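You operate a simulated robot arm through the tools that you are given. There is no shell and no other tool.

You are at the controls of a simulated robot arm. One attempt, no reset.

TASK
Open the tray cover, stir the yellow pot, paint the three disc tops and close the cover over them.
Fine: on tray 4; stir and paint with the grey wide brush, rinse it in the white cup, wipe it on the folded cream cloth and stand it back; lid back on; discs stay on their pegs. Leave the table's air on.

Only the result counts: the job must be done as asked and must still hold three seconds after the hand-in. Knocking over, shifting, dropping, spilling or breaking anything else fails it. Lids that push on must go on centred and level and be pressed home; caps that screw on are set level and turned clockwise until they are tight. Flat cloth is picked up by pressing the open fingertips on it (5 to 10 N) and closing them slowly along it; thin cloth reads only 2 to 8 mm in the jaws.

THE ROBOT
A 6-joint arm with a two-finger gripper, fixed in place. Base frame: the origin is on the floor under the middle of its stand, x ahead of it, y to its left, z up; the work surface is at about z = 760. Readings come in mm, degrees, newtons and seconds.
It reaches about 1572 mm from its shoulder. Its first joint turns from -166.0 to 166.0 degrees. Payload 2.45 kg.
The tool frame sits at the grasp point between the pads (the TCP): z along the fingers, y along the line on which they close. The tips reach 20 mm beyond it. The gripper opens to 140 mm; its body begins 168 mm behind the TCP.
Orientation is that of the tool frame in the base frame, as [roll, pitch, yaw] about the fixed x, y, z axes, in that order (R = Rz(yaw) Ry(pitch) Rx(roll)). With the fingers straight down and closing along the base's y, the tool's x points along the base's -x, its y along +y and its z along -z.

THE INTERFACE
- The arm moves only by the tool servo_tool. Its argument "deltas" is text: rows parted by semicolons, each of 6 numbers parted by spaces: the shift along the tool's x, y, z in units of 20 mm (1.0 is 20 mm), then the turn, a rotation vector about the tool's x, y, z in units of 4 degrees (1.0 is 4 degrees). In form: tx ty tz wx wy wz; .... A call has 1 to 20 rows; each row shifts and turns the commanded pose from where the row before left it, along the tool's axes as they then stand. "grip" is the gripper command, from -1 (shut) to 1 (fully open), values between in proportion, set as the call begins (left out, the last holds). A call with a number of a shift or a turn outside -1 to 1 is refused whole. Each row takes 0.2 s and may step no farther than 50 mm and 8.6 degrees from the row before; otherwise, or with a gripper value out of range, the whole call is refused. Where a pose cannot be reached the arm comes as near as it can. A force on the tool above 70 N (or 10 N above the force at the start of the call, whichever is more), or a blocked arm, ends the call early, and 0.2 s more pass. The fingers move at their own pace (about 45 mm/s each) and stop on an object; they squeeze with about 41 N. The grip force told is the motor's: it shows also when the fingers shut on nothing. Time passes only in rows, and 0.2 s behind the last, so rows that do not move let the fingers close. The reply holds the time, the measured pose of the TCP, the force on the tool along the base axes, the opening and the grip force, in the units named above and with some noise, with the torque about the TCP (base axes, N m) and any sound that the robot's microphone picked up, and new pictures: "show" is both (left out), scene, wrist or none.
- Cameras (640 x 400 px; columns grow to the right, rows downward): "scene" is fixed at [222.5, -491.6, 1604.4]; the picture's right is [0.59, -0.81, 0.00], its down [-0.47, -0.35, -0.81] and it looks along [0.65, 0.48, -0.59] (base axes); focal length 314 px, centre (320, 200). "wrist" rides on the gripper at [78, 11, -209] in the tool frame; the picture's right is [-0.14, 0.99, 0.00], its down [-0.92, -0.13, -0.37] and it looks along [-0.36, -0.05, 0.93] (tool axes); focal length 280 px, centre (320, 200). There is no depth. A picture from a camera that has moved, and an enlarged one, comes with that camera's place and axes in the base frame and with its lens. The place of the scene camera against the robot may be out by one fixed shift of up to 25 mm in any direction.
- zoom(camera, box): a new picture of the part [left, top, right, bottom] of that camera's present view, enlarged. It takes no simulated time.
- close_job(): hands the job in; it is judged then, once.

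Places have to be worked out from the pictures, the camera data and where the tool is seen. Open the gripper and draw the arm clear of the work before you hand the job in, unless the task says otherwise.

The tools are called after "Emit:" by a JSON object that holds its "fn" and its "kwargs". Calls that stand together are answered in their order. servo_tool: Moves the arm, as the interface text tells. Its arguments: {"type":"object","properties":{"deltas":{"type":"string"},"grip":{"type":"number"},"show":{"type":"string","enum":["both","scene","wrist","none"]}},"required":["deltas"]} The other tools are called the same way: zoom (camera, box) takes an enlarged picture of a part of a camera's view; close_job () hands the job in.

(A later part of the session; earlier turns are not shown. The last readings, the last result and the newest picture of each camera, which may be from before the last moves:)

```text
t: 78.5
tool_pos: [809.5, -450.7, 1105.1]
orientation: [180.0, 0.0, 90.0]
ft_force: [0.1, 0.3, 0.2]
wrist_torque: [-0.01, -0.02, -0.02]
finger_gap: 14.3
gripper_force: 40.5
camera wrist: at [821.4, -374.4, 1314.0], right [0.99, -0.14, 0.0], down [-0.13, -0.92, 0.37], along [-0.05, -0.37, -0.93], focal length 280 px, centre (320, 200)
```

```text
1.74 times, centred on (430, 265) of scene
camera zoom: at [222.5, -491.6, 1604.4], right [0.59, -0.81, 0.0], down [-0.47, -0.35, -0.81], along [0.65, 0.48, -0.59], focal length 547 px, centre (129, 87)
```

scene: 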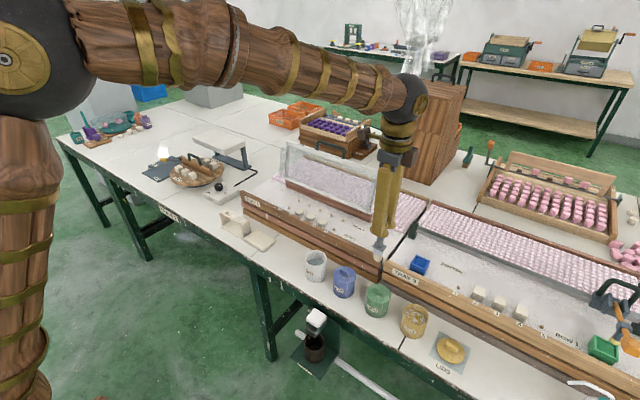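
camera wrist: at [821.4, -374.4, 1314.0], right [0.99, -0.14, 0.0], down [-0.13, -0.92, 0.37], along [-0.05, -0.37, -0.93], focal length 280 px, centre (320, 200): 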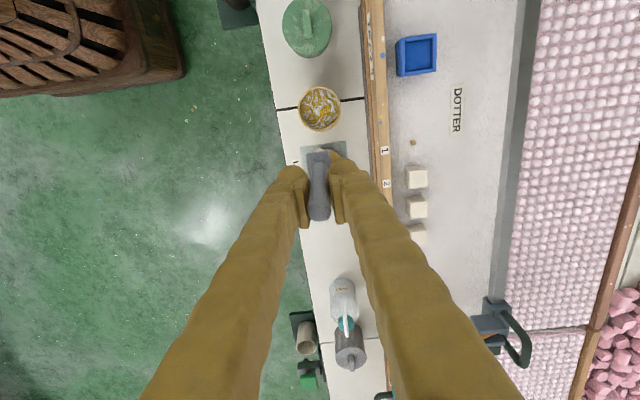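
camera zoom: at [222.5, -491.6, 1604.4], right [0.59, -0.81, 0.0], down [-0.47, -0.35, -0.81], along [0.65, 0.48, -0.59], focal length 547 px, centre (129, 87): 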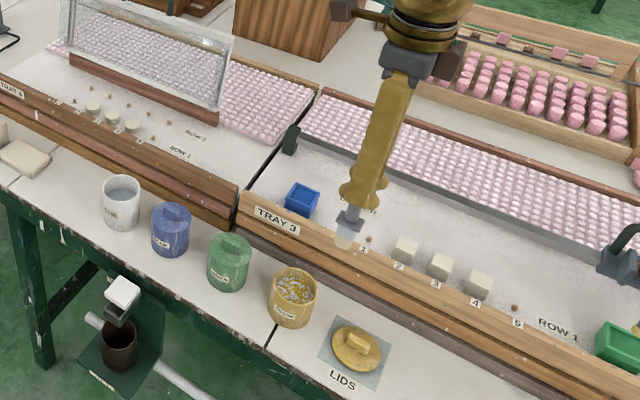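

The yellow pot rim center is about (816, −401), rim z≈833, with unstirred marbled paint. I move the brush over its center.

Emit:
{"fn": "servo_tool", "kwargs": {"deltas": "0.77 0.11 0 0 0 0;0.77 0.11 0 0 0 0;0.77 0.1 0 0 0 0;0 0 0.7 0 0 0;0 0 0.7 0 0 0;0 0 0.7 0 0 0;0 0 0.7 0 0 0;0 0 0.7 0 0 0;0 0 0 0 0 0", "show": "both"}}

Emit:
{"fn": "zoom", "kwargs": {"camera": "scene", "box": [360, 220, 480, 350]}}

Emit:
{"fn": "zoom", "kwargs": {"camera": "wrist", "box": [240, 80, 420, 260]}}

```text
t: 80.5
tool_pos: [817.6, -405.0, 1032.6]
orientation: [-179.9, 0.0, 90.0]
ft_force: [0.7, 0.9, -0.3]
wrist_torque: [-0.02, -0.01, 0.0]
finger_gap: 14.3
gripper_force: 40.8
camera wrist: at [827.6, -327.2, 1241.7], right [0.99, -0.14, 0.0], down [-0.13, -0.92, 0.37], along [-0.05, -0.37, -0.93], focal length 280 px, centre (320, 200)
```

scene: 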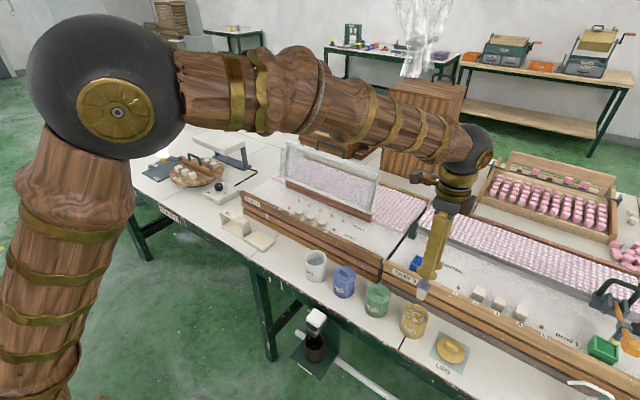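
wrist: 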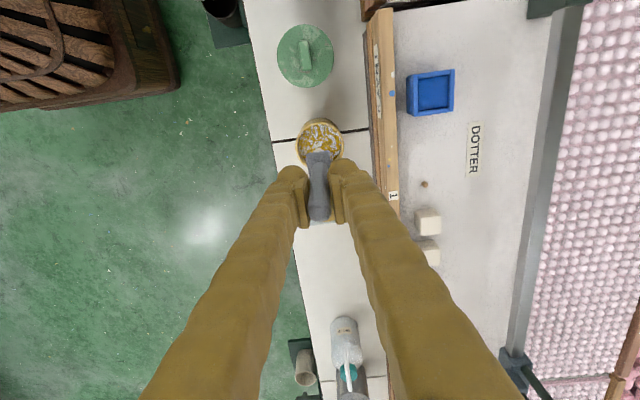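

```text
3.08 times, centred on (420, 285) of scene
camera zoom: at [222.5, -491.6, 1604.4], right [0.59, -0.81, 0.0], down [-0.47, -0.35, -0.81], along [0.65, 0.48, -0.59], focal length 967 px, centre (12, -62)
```

zoom: 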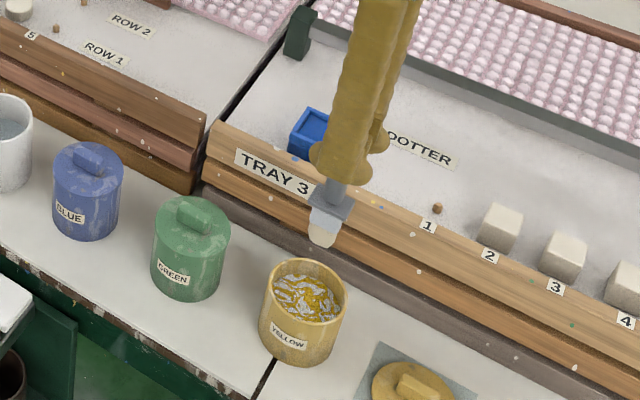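

```text
2.22 times, centred on (330, 170) of wrist
camera zoom: at [827.6, -327.2, 1241.7], right [0.99, -0.14, 0.0], down [-0.13, -0.92, 0.37], along [-0.05, -0.37, -0.93], focal length 623 px, centre (298, 267)
```

zoom: 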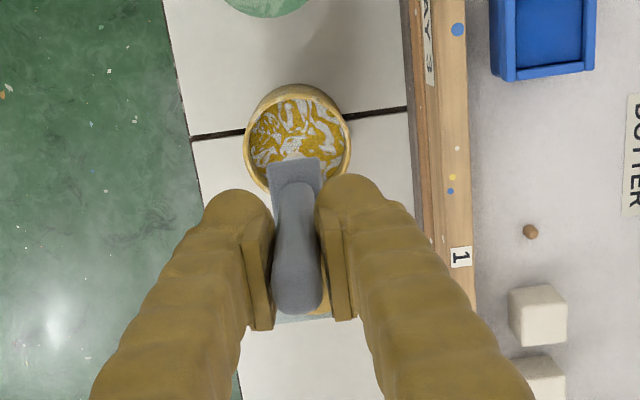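

Pot center confirmed near (817, −400). I lower the brush into the paint, watching force, to about z≈800 at the bristle tip.

Emit:
{"fn": "servo_tool", "kwargs": {"deltas": "0.1 0 0.6 0 0 0;0 0 0.7 0 0 0;0 0 0.7 0 0 0;0 0 0.7 0 0 0;0 0 0.7 0 0 0;0 0 0.7 0 0 0;0 0 0.6 0 0 0;0 0 0.5 0 0 0;0 0 0 0 0 0", "show": "both"}}

Emit:
{"fn": "zoom", "kwargs": {"camera": "scene", "box": [380, 260, 450, 350]}}

Emit:
{"fn": "zoom", "kwargs": {"camera": "wrist", "box": [240, 80, 420, 260]}}

```text
t: 82.5
tool_pos: [817.2, -402.3, 929.3]
orientation: [180.0, 0.0, 90.0]
ft_force: [0.0, 0.6, -0.6]
wrist_torque: [0.01, 0.0, 0.02]
finger_gap: 14.3
gripper_force: 40.5
camera wrist: at [828.3, -325.6, 1137.6], right [0.99, -0.14, 0.0], down [-0.13, -0.92, 0.37], along [-0.05, -0.37, -0.93], focal length 280 px, centre (320, 200)
```

scene: 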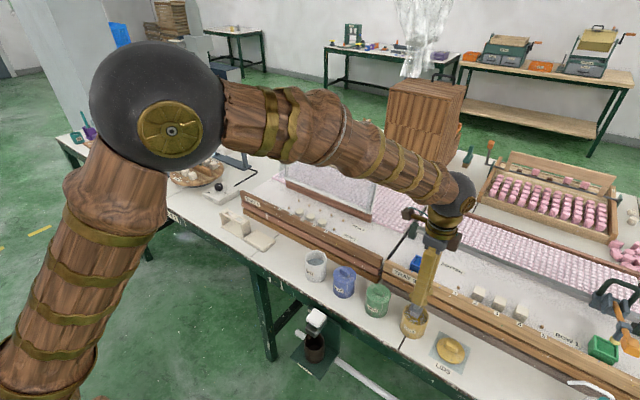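
wrist: 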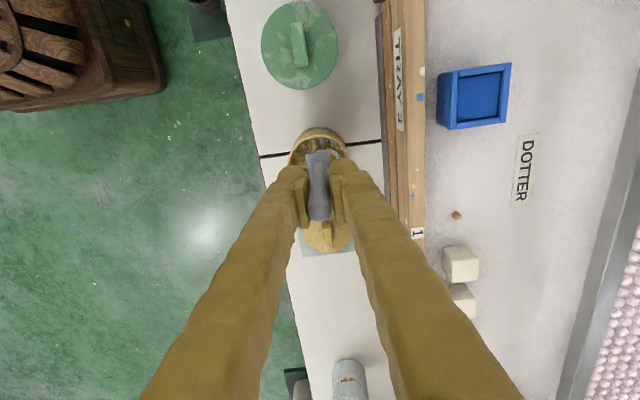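

```text
4.44 times, centred on (415, 305) of scene
camera zoom: at [222.5, -491.6, 1604.4], right [0.59, -0.81, 0.0], down [-0.47, -0.35, -0.81], along [0.65, 0.48, -0.59], focal length 1397 px, centre (-102, -267)
```

zoom: 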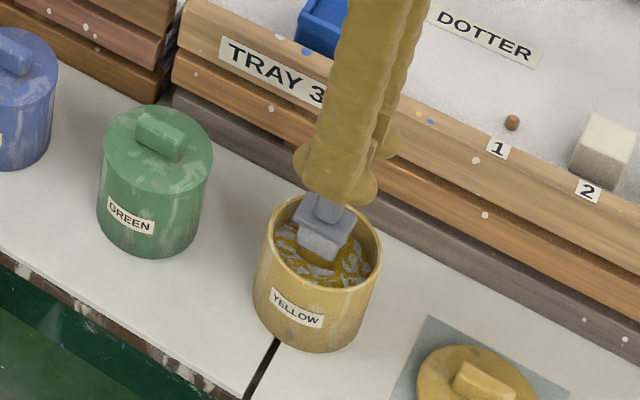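

```text
2.22 times, centred on (330, 170) of wrist
camera zoom: at [828.3, -325.6, 1137.6], right [0.99, -0.14, 0.0], down [-0.13, -0.92, 0.37], along [-0.05, -0.37, -0.93], focal length 623 px, centre (298, 267)
```

zoom: 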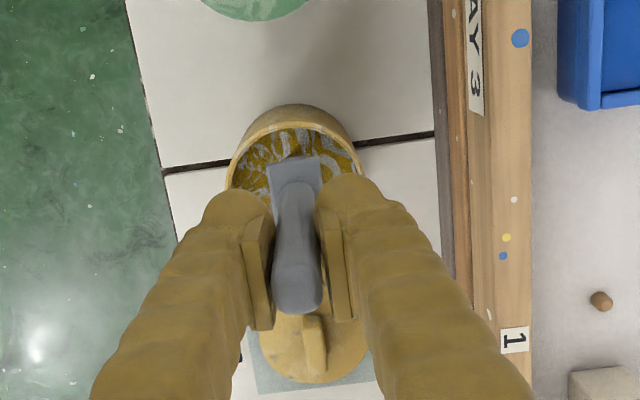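

The bristles are in the paint with free space around. I go 8 mm deeper and stir in slow 12 mm-radius circles.

Emit:
{"fn": "servo_tool", "kwargs": {"deltas": "0 0 0.4 0 0 0;0.3 0 0 0 0 0;0.3 0 0 0 0 0;-0.0804 0.3 0 0 0 0;-0.2196 0.2196 0 0 0 0;-0.3 0.0804 0 0 0 0;-0.3 -0.0804 0 0 0 0;-0.2196 -0.2196 0 0 0 0;-0.0804 -0.3 0 0 0 0;0.0804 -0.3 0 0 0 0;0.2196 -0.2196 0 0 0 0;0.3 -0.0804 0 0 0 0;0.3 0.0804 0 0 0 0;0.2196 0.2196 0 0 0 0;0.0804 0.3 0 0 0 0", "show": "none"}}

Emit:
{"fn": "servo_tool", "kwargs": {"deltas": "-0.0804 0.3 0 0 0 0;-0.2196 0.2196 0 0 0 0;-0.3 0.0804 0 0 0 0;-0.3 -0.0804 0 0 0 0;-0.2196 -0.2196 0 0 0 0;-0.0804 -0.3 0 0 0 0;0.0804 -0.3 0 0 0 0;0.2196 -0.2196 0 0 0 0;0.3 -0.0804 0 0 0 0;0.3 0.0804 0 0 0 0;0.2196 0.2196 0 0 0 0;0.0804 0.3 0 0 0 0", "show": "both"}}

Emit:
{"fn": "zoom", "kwargs": {"camera": "scene", "box": [380, 260, 450, 350]}}

```text
t: 85.7
tool_pos: [816.8, -391.1, 921.3]
orientation: [-180.0, 0.0, 90.1]
ft_force: [0.5, -0.2, 0.2]
wrist_torque: [-0.01, -0.01, 0.02]
finger_gap: 14.2
gripper_force: 40.6
```

```text
t: 88.3
tool_pos: [816.4, -389.1, 922.8]
orientation: [179.9, 0.1, 90.0]
ft_force: [-0.5, 0.0, -0.2]
wrist_torque: [-0.05, 0.04, 0.0]
finger_gap: 14.3
gripper_force: 40.6
camera wrist: at [827.9, -312.3, 1131.8], right [0.99, -0.14, 0.0], down [-0.13, -0.92, 0.37], along [-0.05, -0.37, -0.93], focal length 280 px, centre (320, 200)
```

scene: 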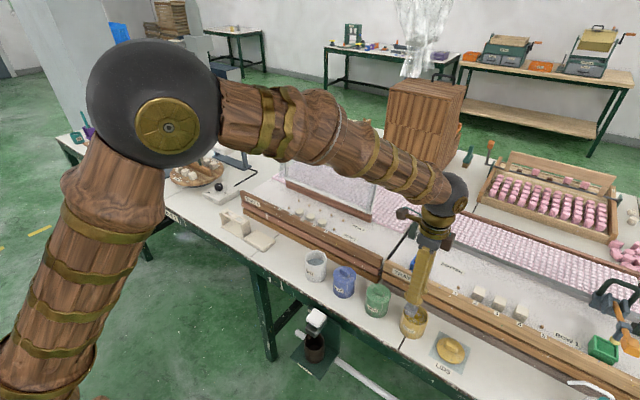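
wrist: 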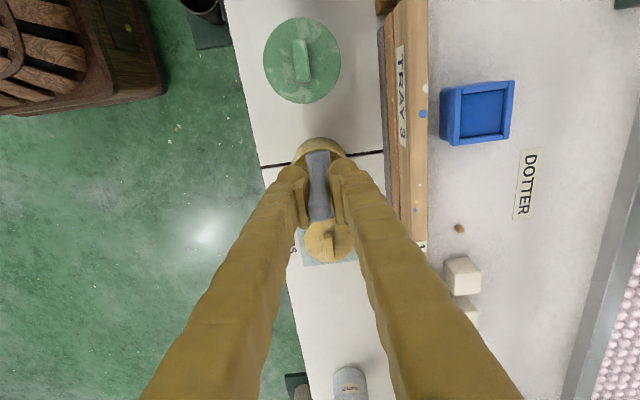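

```text
4.44 times, centred on (415, 305) of scene
camera zoom: at [222.5, -491.6, 1604.4], right [0.59, -0.81, 0.0], down [-0.47, -0.35, -0.81], along [0.65, 0.48, -0.59], focal length 1397 px, centre (-102, -267)
```

zoom: 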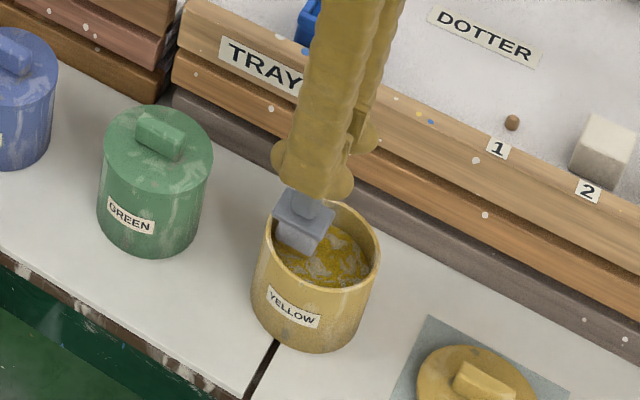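

The marbling is fading, but the brush swings close to the +y wall and the pot may have been nudged slightly. I shift the stirring center 5 mm toward −y, reduce the radius to 9 mm and continue.

Emit:
{"fn": "servo_tool", "kwargs": {"deltas": "-0.4 0 0 0 0 0;-0.0603 0.225 0 0 0 0;-0.1647 0.1647 0 0 0 0;-0.225 0.0603 0 0 0 0;-0.225 -0.0603 0 0 0 0;-0.1647 -0.1647 0 0 0 0;-0.0603 -0.225 0 0 0 0;0.0603 -0.225 0 0 0 0;0.1647 -0.1647 0 0 0 0;0.225 -0.0603 0 0 0 0;0.225 0.0603 0 0 0 0;0.1647 0.1647 0 0 0 0;0.0603 0.225 0 0 0 0", "show": "scene"}}

Emit:
{"fn": "zoom", "kwargs": {"camera": "scene", "box": [380, 260, 450, 350]}}

```text
t: 91.1
tool_pos: [815.8, -398.7, 921.7]
orientation: [180.0, 0.0, 90.1]
ft_force: [0.6, -0.5, 0.3]
wrist_torque: [0.0, 0.0, 0.01]
finger_gap: 14.3
gripper_force: 40.9
```

scene: 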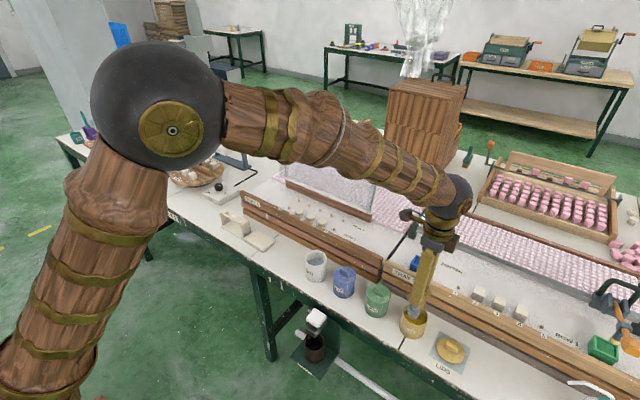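

```text
4.44 times, centred on (415, 305) of scene
camera zoom: at [222.5, -491.6, 1604.4], right [0.59, -0.81, 0.0], down [-0.47, -0.35, -0.81], along [0.65, 0.48, -0.59], focal length 1397 px, centre (-102, -267)
```

zoom: 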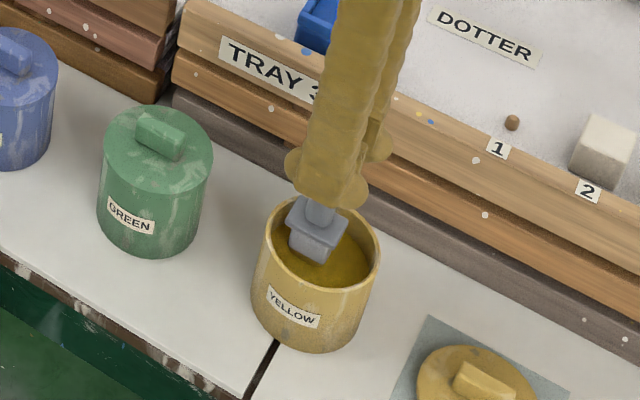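

The paint is uniform now, so stirring is done. I raise the brush slowly out of the pot and let it drain above it for a moment.

Emit:
{"fn": "servo_tool", "kwargs": {"deltas": "-0.1 0 -0.3 0 0 0;0 0 -0.3 0 0 0;0 0 -0.3 0 0 0;0 0 -0.3 0 0 0;0 0 -0.3 0 0 0;0 0 -0.4 0 0 0;0 0 -0.5 0 0 0;0 0 -0.5 0 0 0;0 0 -0.5 0 0 0;0 0 0 0 0 0;0 0 0 0 0 0;0 0 0 0 0 0;0 0 0 0 0 0;0 0 0 0 0 0;0 0 0 0 0 0;0 0 0 0 0 0", "show": "scene"}}

Emit:
{"fn": "zoom", "kwargs": {"camera": "scene", "box": [370, 240, 460, 350]}}

```text
t: 94.5
tool_pos: [816.0, -402.5, 991.2]
orientation: [-180.0, -0.1, 90.0]
ft_force: [-0.4, -0.5, -0.6]
wrist_torque: [-0.01, -0.01, -0.02]
finger_gap: 14.6
gripper_force: 40.9
```

scene: 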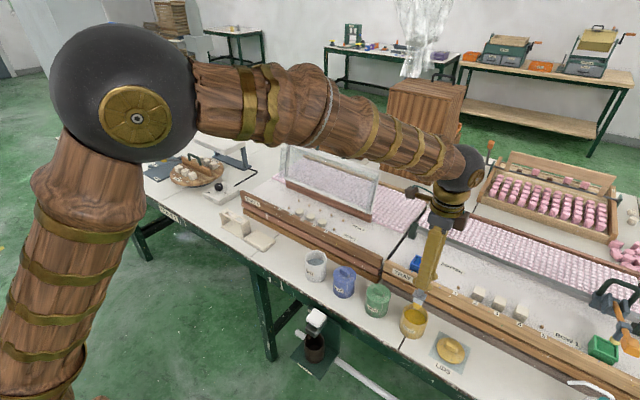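

```text
3.64 times, centred on (415, 295) of scene
camera zoom: at [222.5, -491.6, 1604.4], right [0.59, -0.81, 0.0], down [-0.47, -0.35, -0.81], along [0.65, 0.48, -0.59], focal length 1143 px, centre (-26, -146)
```

zoom: 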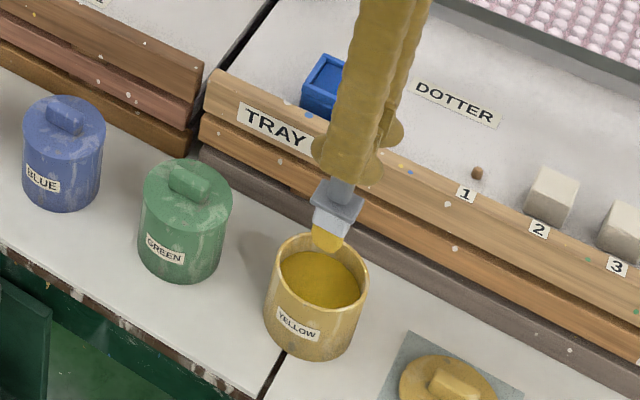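

The bristles carry yellow paint and nothing drips. I go up and across to the discs of tray 4.

Emit:
{"fn": "servo_tool", "kwargs": {"deltas": "0 0 -1 0 0 0;0 0 -1 0 0 0;0 0 -1 0 0 0;0 0 -1 0 0 0;0 0 -1 0 0 0;0.8 0.27 -0.8 0 0 0;1 0.35 0 0 0 0;1 0.35 0 0 0 0;1 0.35 0 0 0 0;1 0.35 0 0 0 0;1 0.35 0 0 0 0;1 0.35 0 0 0 0;1 0.35 0 0 0 0;1 0.35 0 0 0 0;1 0.35 0 0 0 0;1 0.35 0 0 0 0;1 0.35 0 0 0 0;1 0.35 0 0 0 0;1 0.35 0 0 0 0;1 0.35 0 0 0 0", "show": "none"}}

Emit:
{"fn": "servo_tool", "kwargs": {"deltas": "1 0.35 0 0 0 0;1 0.35 0 0 0 0;1 0.35 0 0 0 0;1 0.35 0 0 0 0;1 0.35 0 0 0 0;0 0 0 0 0 0;0 0 0 0 0 0", "show": "both"}}

Emit:
{"fn": "zoom", "kwargs": {"camera": "wrist", "box": [220, 20, 420, 200]}}

```text
t: 98.7
tool_pos: [920.7, -107.9, 1104.6]
orientation: [180.0, -0.1, 90.0]
ft_force: [0.2, -0.3, 0.6]
wrist_torque: [-0.01, -0.05, -0.01]
finger_gap: 14.3
gripper_force: 40.8
```

```text
t: 100.3
tool_pos: [957.6, -5.9, 1104.9]
orientation: [179.9, -0.1, 90.1]
ft_force: [1.1, 0.1, -0.8]
wrist_torque: [0.0, 0.02, 0.02]
finger_gap: 14.2
gripper_force: 40.3
camera wrist: at [967.5, 70.7, 1314.1], right [0.99, -0.14, 0.0], down [-0.13, -0.92, 0.37], along [-0.05, -0.37, -0.93], focal length 280 px, centre (320, 200)
```

scene: 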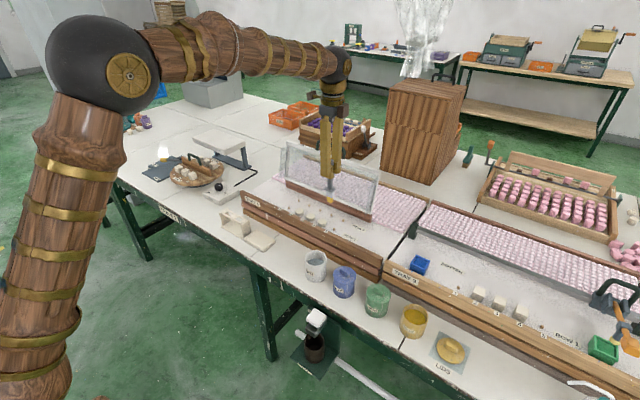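
wrist: 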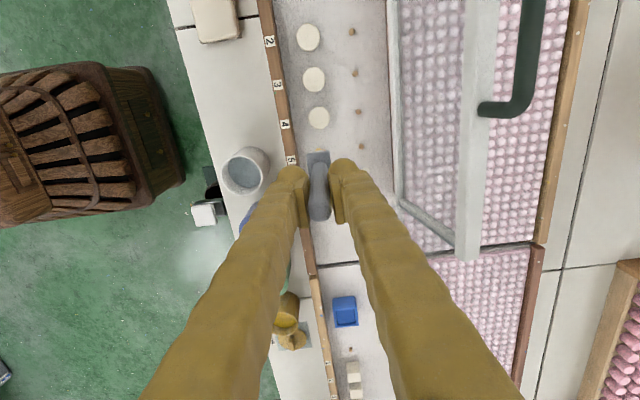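

```text
2.22 times, centred on (320, 110) of wrist
camera zoom: at [967.5, 70.7, 1314.1], right [0.99, -0.14, 0.0], down [-0.13, -0.92, 0.37], along [-0.05, -0.37, -0.93], focal length 623 px, centre (320, 400)
```

zoom: 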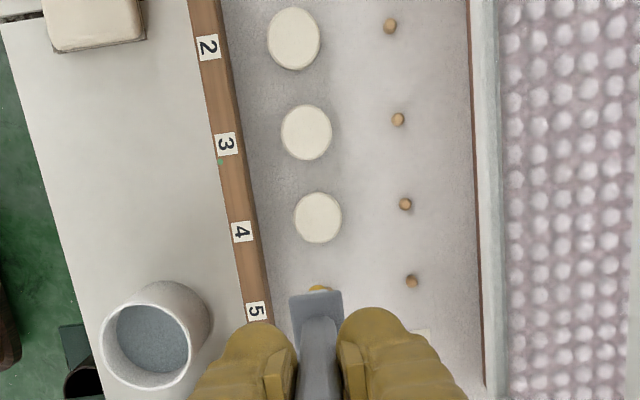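

The discs are at x≈961, y≈32, 86 and 139, about 35 mm across, tops near z≈872. I go above the nearest one and descend to about 20 mm above it.

Emit:
{"fn": "servo_tool", "kwargs": {"deltas": "0.92 0.085 0 0 0 0;0.93 0.085 0 0 0 0;0 0 0.7 0 0 0;0 0 0.7 0 0 0;0 0 0.7 0 0 0;0 0 0.7 0 0 0;0 0 0.7 0 0 0;0 0 0.7 0 0 0;0 0 0 0 0 0", "show": "both"}}

Emit:
{"fn": "zoom", "kwargs": {"camera": "scene", "box": [280, 170, 370, 250]}}

Emit:
{"fn": "zoom", "kwargs": {"camera": "wrist", "box": [240, 60, 400, 240]}}

```text
t: 102.3
tool_pos: [958.3, 33.3, 1021.9]
orientation: [-179.9, 0.0, 90.0]
ft_force: [0.5, 0.5, -0.9]
wrist_torque: [0.0, 0.03, -0.05]
finger_gap: 14.4
gripper_force: 40.2
camera wrist: at [969.7, 109.4, 1231.1], right [0.99, -0.14, 0.0], down [-0.13, -0.92, 0.37], along [-0.05, -0.37, -0.93], focal length 280 px, centre (320, 200)
```

scene: 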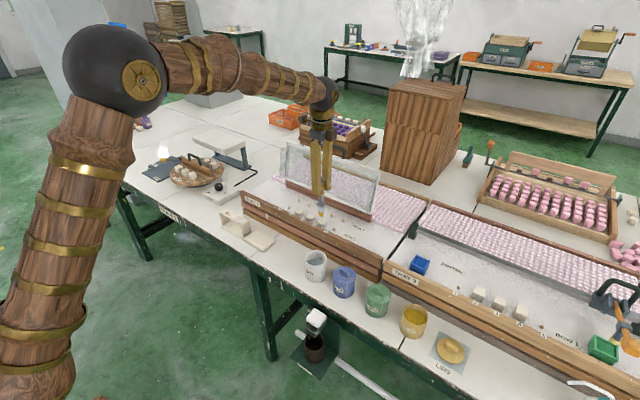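
wrist: 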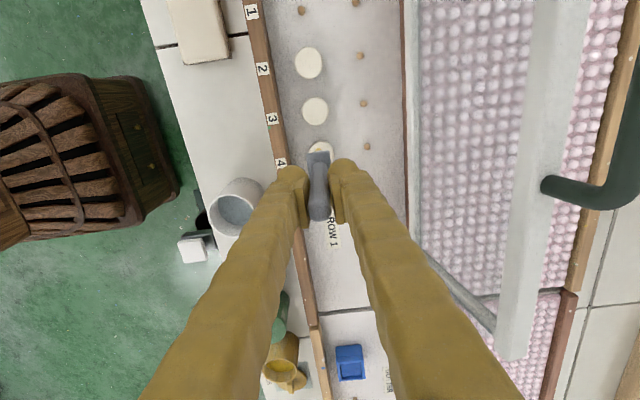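

```text
5.00 times, centred on (325, 210) of scene
camera zoom: at [222.5, -491.6, 1604.4], right [0.59, -0.81, 0.0], down [-0.47, -0.35, -0.81], along [0.65, 0.48, -0.59], focal length 1572 px, centre (295, 150)
```

zoom: 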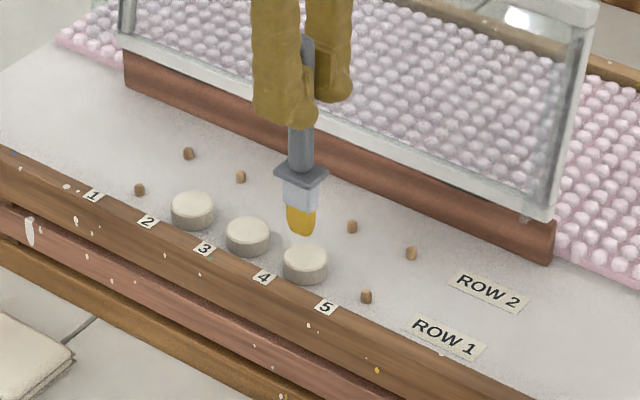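

```text
2.22 times, centred on (320, 150) of wrist
camera zoom: at [969.7, 109.4, 1231.1], right [0.99, -0.14, 0.0], down [-0.13, -0.92, 0.37], along [-0.05, -0.37, -0.93], focal length 623 px, centre (320, 311)
```

zoom: 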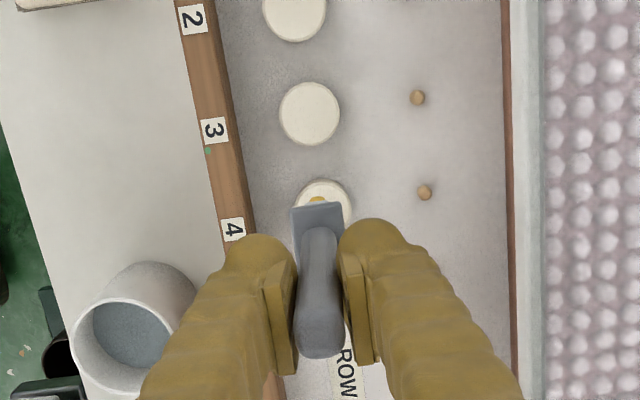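

The brush is centered over the disc about 20 mm up. I descend 14 mm, then feel for contact in small steps.

Emit:
{"fn": "servo_tool", "kwargs": {"deltas": "-0.04 0.085 0 0 0 0;0 0 0.35 0 0 0;0 0 0.35 0 0 0;0 0 0 0 0 0", "show": "none"}}

Emit:
{"fn": "servo_tool", "kwargs": {"deltas": "0 0 0.1 0 0 0;0 0 0.1 0 0 0;0 0 0 0 0 0", "show": "scene"}}

Emit:
{"fn": "zoom", "kwargs": {"camera": "scene", "box": [280, 170, 370, 250]}}

```text
t: 103.3
tool_pos: [958.4, 30.7, 1008.7]
orientation: [180.0, 0.0, 90.0]
ft_force: [-0.4, 0.2, -0.4]
wrist_torque: [0.02, -0.02, -0.01]
finger_gap: 14.3
gripper_force: 40.8
```

```text
t: 104.1
tool_pos: [958.9, 33.1, 1004.4]
orientation: [180.0, 0.0, 90.0]
ft_force: [-0.5, 0.3, -0.8]
wrist_torque: [0.01, 0.02, 0.04]
finger_gap: 14.2
gripper_force: 40.2
```

scene: 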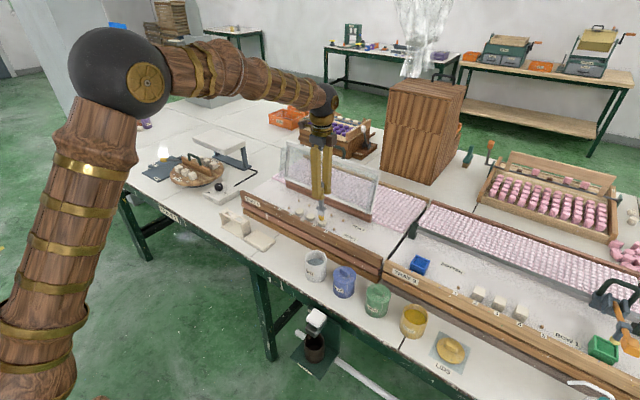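

```text
5.00 times, centred on (325, 210) of scene
camera zoom: at [222.5, -491.6, 1604.4], right [0.59, -0.81, 0.0], down [-0.47, -0.35, -0.81], along [0.65, 0.48, -0.59], focal length 1572 px, centre (295, 150)
```

zoom: 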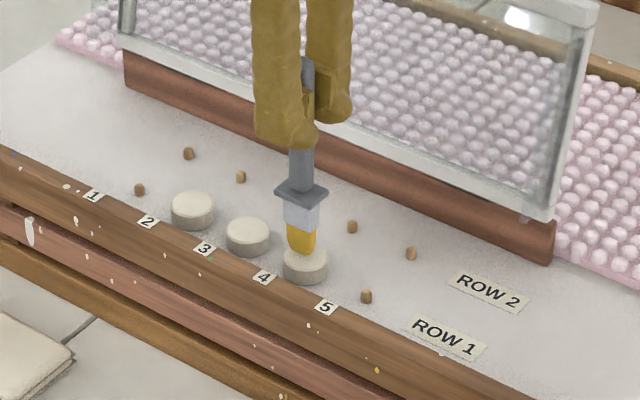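

Not yet touching (about 4 mm to go). I continue down in 1–2 mm steps.

Emit:
{"fn": "servo_tool", "kwargs": {"deltas": "0 0 0.1 0 0 0;0 0 0.1 0 0 0;0 0 0 0 0 0", "show": "scene"}}

Emit:
{"fn": "zoom", "kwargs": {"camera": "scene", "box": [295, 190, 355, 240]}}

```text
t: 104.9
tool_pos: [959.6, 33.2, 999.5]
orientation: [-179.9, 0.0, 89.9]
ft_force: [0.0, -0.7, 0.6]
wrist_torque: [0.0, 0.01, 0.01]
finger_gap: 14.4
gripper_force: 40.8
```

scene: 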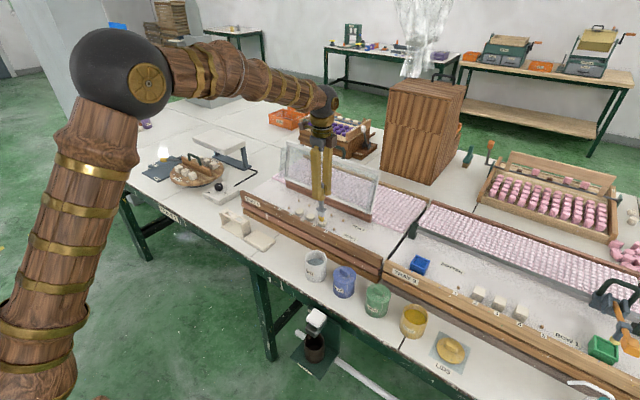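

```text
8.00 times, centred on (325, 215) of scene
camera zoom: at [222.5, -491.6, 1604.4], right [0.59, -0.81, 0.0], down [-0.47, -0.35, -0.81], along [0.65, 0.48, -0.59], focal length 2515 px, centre (280, 80)
```

zoom: 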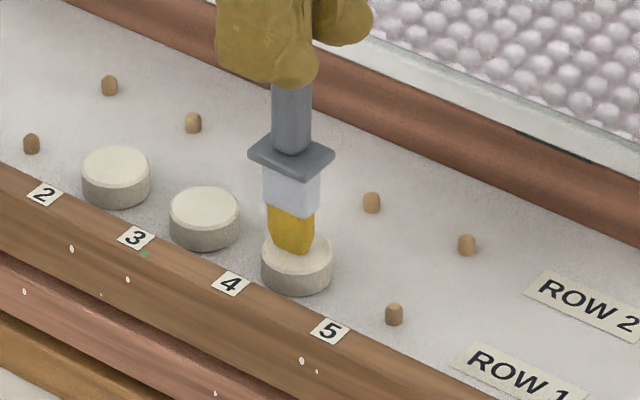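

It's about 1–2 mm from contact. I go down 3 mm more and check force.

Emit:
{"fn": "servo_tool", "kwargs": {"deltas": "0 0 0.075 0 0 0;0 0 0.075 0 0 0;0 0 0 0 0 0", "show": "none"}}

Emit:
{"fn": "zoom", "kwargs": {"camera": "scene", "box": [295, 190, 355, 240]}}

```text
t: 105.7
tool_pos: [959.9, 34.1, 999.1]
orientation: [-180.0, 0.0, 90.1]
ft_force: [0.2, -1.1, 11.5]
wrist_torque: [-0.14, -0.02, -0.02]
finger_gap: 14.4
gripper_force: 40.3
```

```text
8.00 times, centred on (325, 215) of scene
camera zoom: at [222.5, -491.6, 1604.4], right [0.59, -0.81, 0.0], down [-0.47, -0.35, -0.81], along [0.65, 0.48, -0.59], focal length 2515 px, centre (280, 80)
```

zoom: 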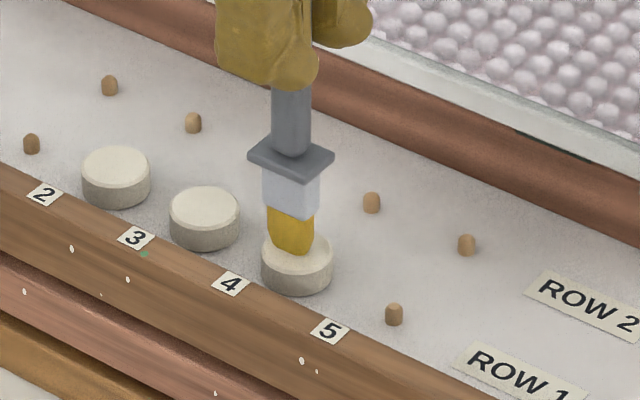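

Contact found at TCP z≈999 with 11.5 N. I ease up about 1.4 mm to a light touch and sweep across the disc top in a raster.

Emit:
{"fn": "servo_tool", "kwargs": {"deltas": "0 0 -0.07 0 0 0;0 0.3 0 0 0 0;0 0.3 0 0 0 0;0.3 0 0 0 0 0;0 -0.3 0 0 0 0;0 -0.3 0 0 0 0;0 -0.3 0 0 0 0;0 -0.3 0 0 0 0;-0.3 0 0 0 0 0;-0.3 0 0 0 0 0;0 0.3 0 0 0 0;0 0.3 0 0 0 0;0 0.3 0 0 0 0;0 0.3 0 0 0 0;0.3 0 0 0 0 0;0 -0.3 0 0 0 0;0 -0.3 0 0 0 0;0 0 0 0 0 0", "show": "scene"}}

Emit:
{"fn": "zoom", "kwargs": {"camera": "scene", "box": [295, 190, 355, 240]}}

```text
t: 109.5
tool_pos: [962.5, 32.1, 998.5]
orientation: [-180.0, 0.0, 90.0]
ft_force: [0.8, -0.7, 7.3]
wrist_torque: [-0.07, -0.05, 0.03]
finger_gap: 14.5
gripper_force: 40.2
```

scene: 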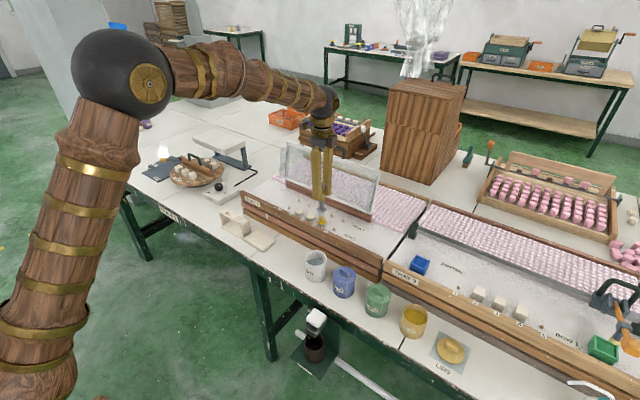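

```text
8.00 times, centred on (325, 215) of scene
camera zoom: at [222.5, -491.6, 1604.4], right [0.59, -0.81, 0.0], down [-0.47, -0.35, -0.81], along [0.65, 0.48, -0.59], focal length 2515 px, centre (280, 80)
```

zoom: 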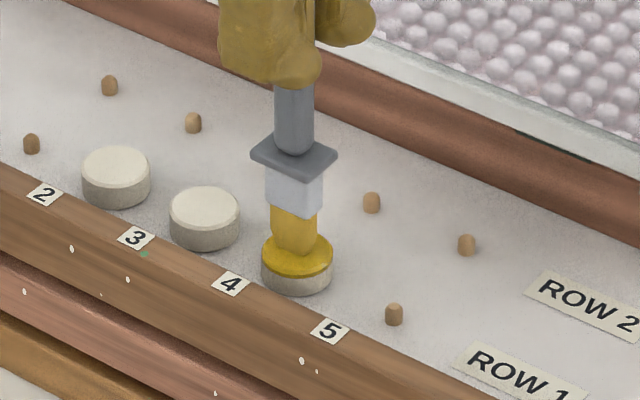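

The disc top is fully yellow. I lift, move 54 mm in +y over the middle disc and descend to just above contact.

Emit:
{"fn": "servo_tool", "kwargs": {"deltas": "0 0 -0.3 0 0 0;0 0 -0.5 0 0 0;0 0 -0.5 0 0 0;0.9 -0.03 0 0 0 0;0.9 -0.02 0 0 0 0;0.9 -0.02 0 0 0 0;0 0 0 0 0 0;0 0 0.5 0 0 0;0 0 0.5 0 0 0;0 0 0 0 0 0", "show": "both"}}

Emit:
{"fn": "zoom", "kwargs": {"camera": "scene", "box": [295, 190, 355, 240]}}

Emit:
{"fn": "zoom", "kwargs": {"camera": "wrist", "box": [240, 60, 400, 240]}}

```text
t: 111.7
tool_pos: [957.9, 84.6, 1002.5]
orientation: [-179.9, 0.0, 90.0]
ft_force: [0.2, -0.2, -0.2]
wrist_torque: [0.0, -0.03, 0.05]
finger_gap: 14.2
gripper_force: 40.3
camera wrist: at [968.9, 161.9, 1213.1], right [0.99, -0.14, 0.0], down [-0.13, -0.92, 0.37], along [-0.05, -0.37, -0.93], focal length 280 px, centre (320, 200)
```

scene: 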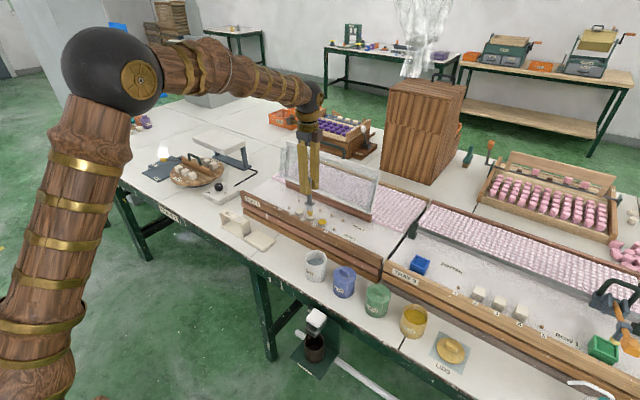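
wrist: 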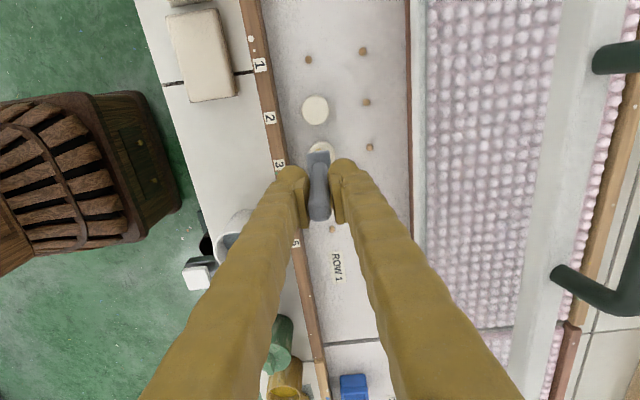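

```text
8.00 times, centred on (325, 215) of scene
camera zoom: at [222.5, -491.6, 1604.4], right [0.59, -0.81, 0.0], down [-0.47, -0.35, -0.81], along [0.65, 0.48, -0.59], focal length 2515 px, centre (280, 80)
```

zoom: 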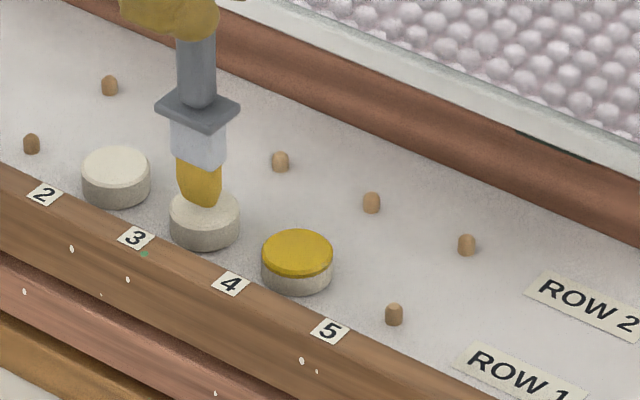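

```text
2.22 times, centred on (320, 150) of wrist
camera zoom: at [968.9, 161.9, 1213.1], right [0.99, -0.14, 0.0], down [-0.13, -0.92, 0.37], along [-0.05, -0.37, -0.93], focal length 623 px, centre (320, 311)
```

zoom: 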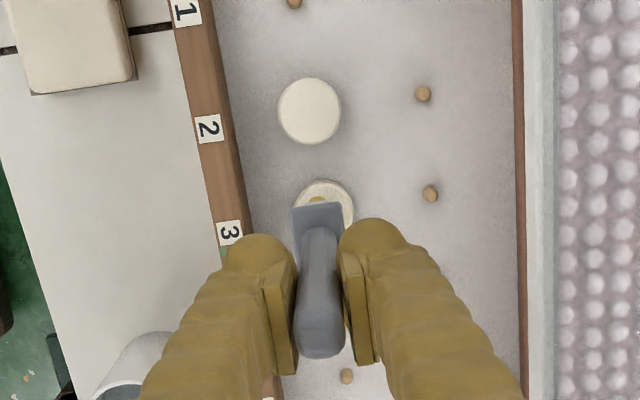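

The first disc is evenly covered. The brush is over the middle disc; I nudge to its center and touch down.

Emit:
{"fn": "servo_tool", "kwargs": {"deltas": "0.05 0.07 0.1 0 0 0;0 0 0.1 0 0 0;0 0 0 0 0 0", "show": "none"}}

```text
t: 112.5
tool_pos: [959.9, 87.4, 1000.1]
orientation: [-180.0, 0.0, 89.9]
ft_force: [0.3, -0.1, -1.1]
wrist_torque: [-0.01, 0.0, -0.02]
finger_gap: 14.5
gripper_force: 40.3
```

Emit:
{"fn": "servo_tool", "kwargs": {"deltas": "0 0 0.1 0 0 0;0 0 0 0 0 0", "show": "none"}}

```text
t: 113.1
tool_pos: [960.8, 86.6, 999.5]
orientation: [179.9, 0.0, 90.0]
ft_force: [-0.5, 1.0, 4.3]
wrist_torque: [0.06, 0.01, 0.01]
finger_gap: 14.5
gripper_force: 40.3
```

Light contact (4.3 N). I run the same raster over the middle disc.

Emit:
{"fn": "servo_tool", "kwargs": {"deltas": "0 0 0.03 0 0 0;0 0.3 0 0 0 0;0 0.3 0 0 0 0;0.3 0 0 0 0 0;0 -0.3 0 0 0 0;0 -0.3 0 0 0 0;0 -0.3 0 0 0 0;0 -0.3 0 0 0 0;-0.3 0 0 0 0 0;-0.3 0 0 0 0 0;0 0.3 0 0 0 0;0 0.3 0 0 0 0;0 0.3 0 0 0 0;0 0.3 0 0 0 0;0.3 0 0 0 0 0;0 -0.3 0 0 0 0;0 -0.3 0 0 0 0;0 0 0 0 0 0", "show": "scene"}}

Emit:
{"fn": "zoom", "kwargs": {"camera": "scene", "box": [295, 190, 355, 240]}}

```text
t: 116.9
tool_pos: [960.0, 87.7, 998.7]
orientation: [179.9, 0.0, 90.0]
ft_force: [0.0, -0.9, 6.6]
wrist_torque: [-0.07, 0.01, -0.01]
finger_gap: 14.4
gripper_force: 40.2
```

scene: 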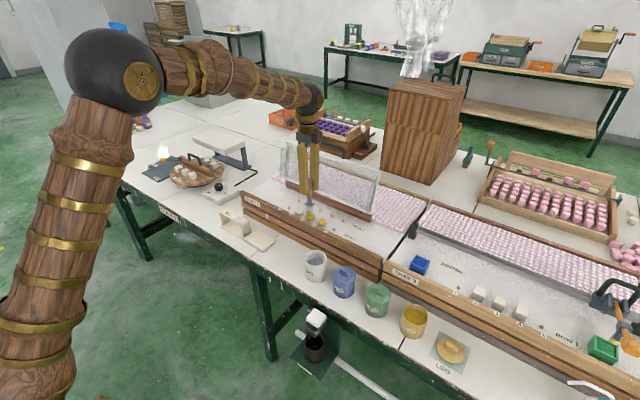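

```text
8.00 times, centred on (325, 215) of scene
camera zoom: at [222.5, -491.6, 1604.4], right [0.59, -0.81, 0.0], down [-0.47, -0.35, -0.81], along [0.65, 0.48, -0.59], focal length 2515 px, centre (280, 80)
```

zoom: 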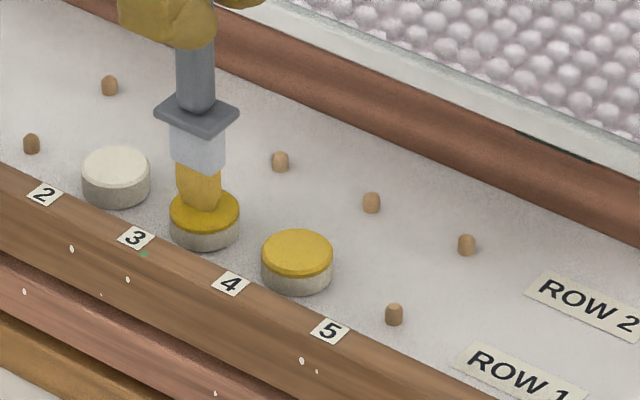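

The middle disc is covered and the bristles are getting paler. I go on to the third disc and will reload if its coverage is thin.

Emit:
{"fn": "servo_tool", "kwargs": {"deltas": "0 0 -0.3 0 0 0;0 0 -0.5 0 0 0;0 0 -0.5 0 0 0;0.88 0 0 0 0 0;0.88 0 0 0 0 0;0.88 0 0 0 0 0;0 0 0 0 0 0;0 0 0.5 0 0 0;0 0 0.5 0 0 0;0 0 0 0 0 0", "show": "both"}}

Emit:
{"fn": "zoom", "kwargs": {"camera": "scene", "box": [285, 180, 355, 240]}}

Emit:
{"fn": "zoom", "kwargs": {"camera": "wrist", "box": [240, 60, 400, 240]}}

```text
t: 119.1
tool_pos: [960.1, 140.5, 1002.2]
orientation: [-180.0, 0.1, 90.0]
ft_force: [-0.1, 0.6, -0.3]
wrist_torque: [-0.01, -0.01, -0.02]
finger_gap: 14.3
gripper_force: 40.7
camera wrist: at [971.6, 217.1, 1211.8], right [0.99, -0.14, 0.0], down [-0.13, -0.92, 0.37], along [-0.05, -0.37, -0.93], focal length 280 px, centre (320, 200)
```

scene: 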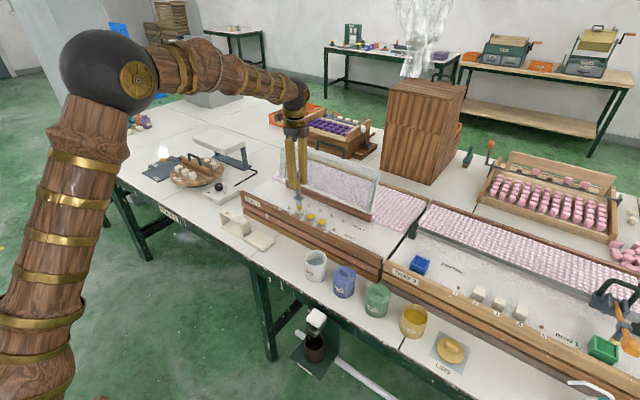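
wrist: 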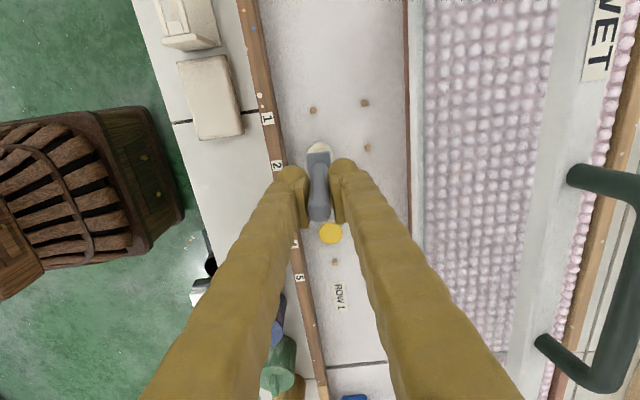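

```text
6.67 times, centred on (320, 210) of scene
camera zoom: at [222.5, -491.6, 1604.4], right [0.59, -0.81, 0.0], down [-0.47, -0.35, -0.81], along [0.65, 0.48, -0.59], focal length 2096 px, centre (320, 133)
```

zoom: 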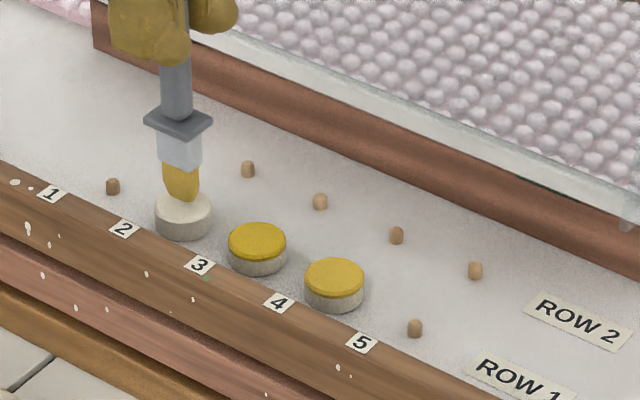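

```text
2.22 times, centred on (320, 150) of wrist
camera zoom: at [971.6, 217.1, 1211.8], right [0.99, -0.14, 0.0], down [-0.13, -0.92, 0.37], along [-0.05, -0.37, -0.93], focal length 623 px, centre (320, 311)
```

zoom: 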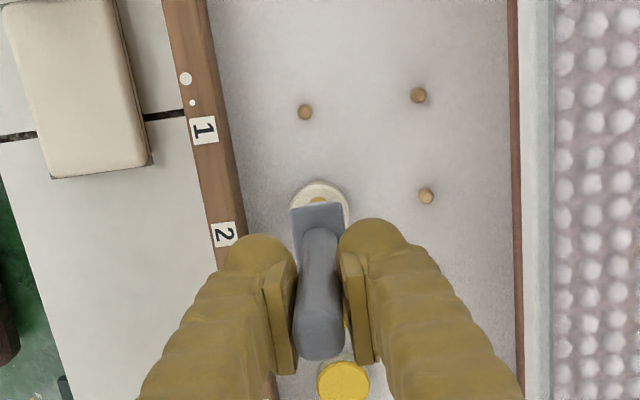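

Centered on the third disc. I touch down.

Emit:
{"fn": "servo_tool", "kwargs": {"deltas": "0 0 0.1 0 0 0;0 0 0.1 0 0 0;0 0 0.07 0 0 0;0 0 0 0 0 0", "show": "none"}}

```text
t: 120.1
tool_pos: [960.0, 139.7, 997.3]
orientation: [-180.0, 0.0, 90.0]
ft_force: [1.4, 1.0, 5.3]
wrist_torque: [0.04, -0.05, 0.01]
finger_gap: 14.3
gripper_force: 40.6
```

Light contact (5.3 N). I run the raster over the third disc.

Emit:
{"fn": "servo_tool", "kwargs": {"deltas": "0 0 0.02 0 0 0;0 0.3 0 0 0 0;0 0.3 0 0 0 0;0.3 0 0 0 0 0;0 -0.3 0 0 0 0;0 -0.3 0 0 0 0;0 -0.3 0 0 0 0;0 -0.3 0 0 0 0;-0.3 0 0 0 0 0;-0.3 0 0 0 0 0;0 0.3 0 0 0 0;0 0.3 0 0 0 0;0 0.3 0 0 0 0;0 0.3 0 0 0 0;0.3 0 0 0 0 0;0 -0.3 0 0 0 0;0 -0.3 0 0 0 0;0 0 0 0 0 0", "show": "none"}}

Emit:
{"fn": "servo_tool", "kwargs": {"deltas": "0 0 -0.3 0 0 0;0 0 -0.5 0 0 0;0 0 -0.5 0 0 0;0 0 -0.7 0 0 0;0 0 -0.8 0 0 0;0 0 -0.8 0 0 0;0 0 0 0 0 0", "show": "both"}}

Emit:
{"fn": "zoom", "kwargs": {"camera": "scene", "box": [285, 170, 355, 240]}}

```text
t: 123.9
tool_pos: [960.4, 139.8, 999.6]
orientation: [180.0, -0.1, 90.0]
ft_force: [0.6, 0.0, 0.8]
wrist_torque: [-0.01, 0.0, 0.0]
finger_gap: 14.3
gripper_force: 40.7
```

```text
t: 125.5
tool_pos: [960.5, 138.5, 1068.8]
orientation: [-179.9, 0.1, 90.0]
ft_force: [-0.4, 0.4, -0.6]
wrist_torque: [0.01, -0.05, 0.04]
finger_gap: 14.2
gripper_force: 40.3
camera wrist: at [971.6, 215.7, 1278.3], right [0.99, -0.14, 0.0], down [-0.13, -0.92, 0.37], along [-0.05, -0.37, -0.93], focal length 280 px, centre (320, 200)
```

scene: 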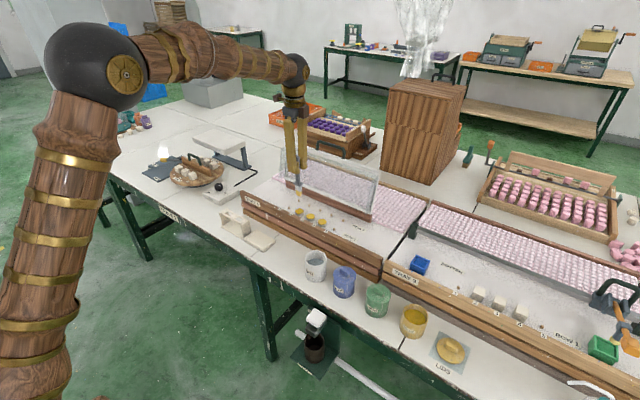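
wrist: 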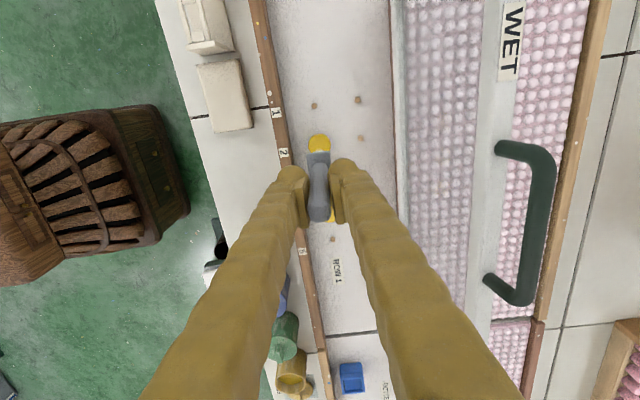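

```text
5.71 times, centred on (320, 205) of scene
camera zoom: at [222.5, -491.6, 1604.4], right [0.59, -0.81, 0.0], down [-0.47, -0.35, -0.81], along [0.65, 0.48, -0.59], focal length 1796 px, centre (320, 171)
```

zoom: 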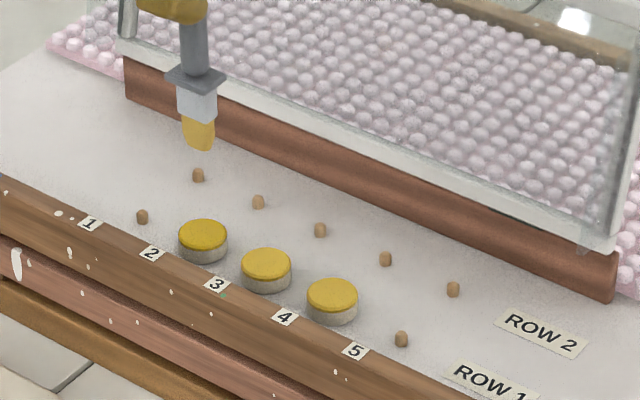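

All three tops look yellow. I zoom in for full coverage.

Emit:
{"fn": "zoom", "kwargs": {"camera": "scene", "box": [300, 195, 335, 230]}}

Emit:
{"fn": "zoom", "kwargs": {"camera": "wrist", "box": [280, 110, 360, 180]}}

```text
11.43 times, centred on (318, 212) of scene
camera zoom: at [222.5, -491.6, 1604.4], right [0.59, -0.81, 0.0], down [-0.47, -0.35, -0.81], along [0.65, 0.48, -0.59], focal length 3592 px, centre (349, 57)
```

zoom: 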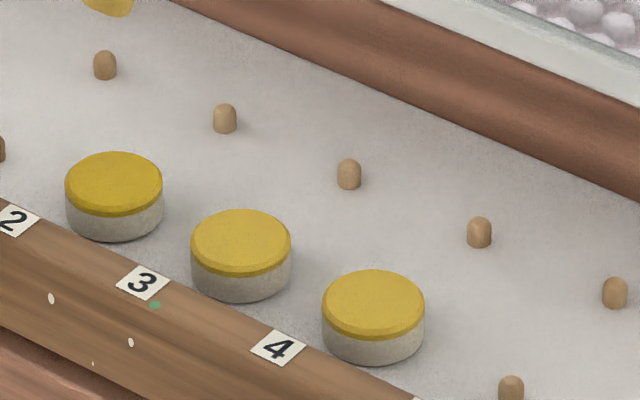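

```text
5.71 times, centred on (320, 145) of wrist
camera zoom: at [971.6, 215.7, 1278.3], right [0.99, -0.14, 0.0], down [-0.13, -0.92, 0.37], along [-0.05, -0.37, -0.93], focal length 1602 px, centre (320, 514)
```

zoom: 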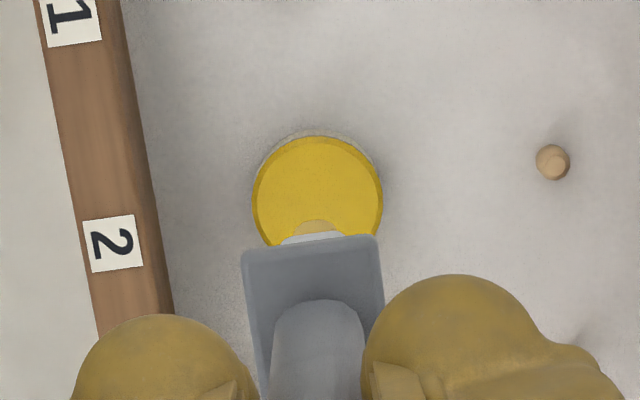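

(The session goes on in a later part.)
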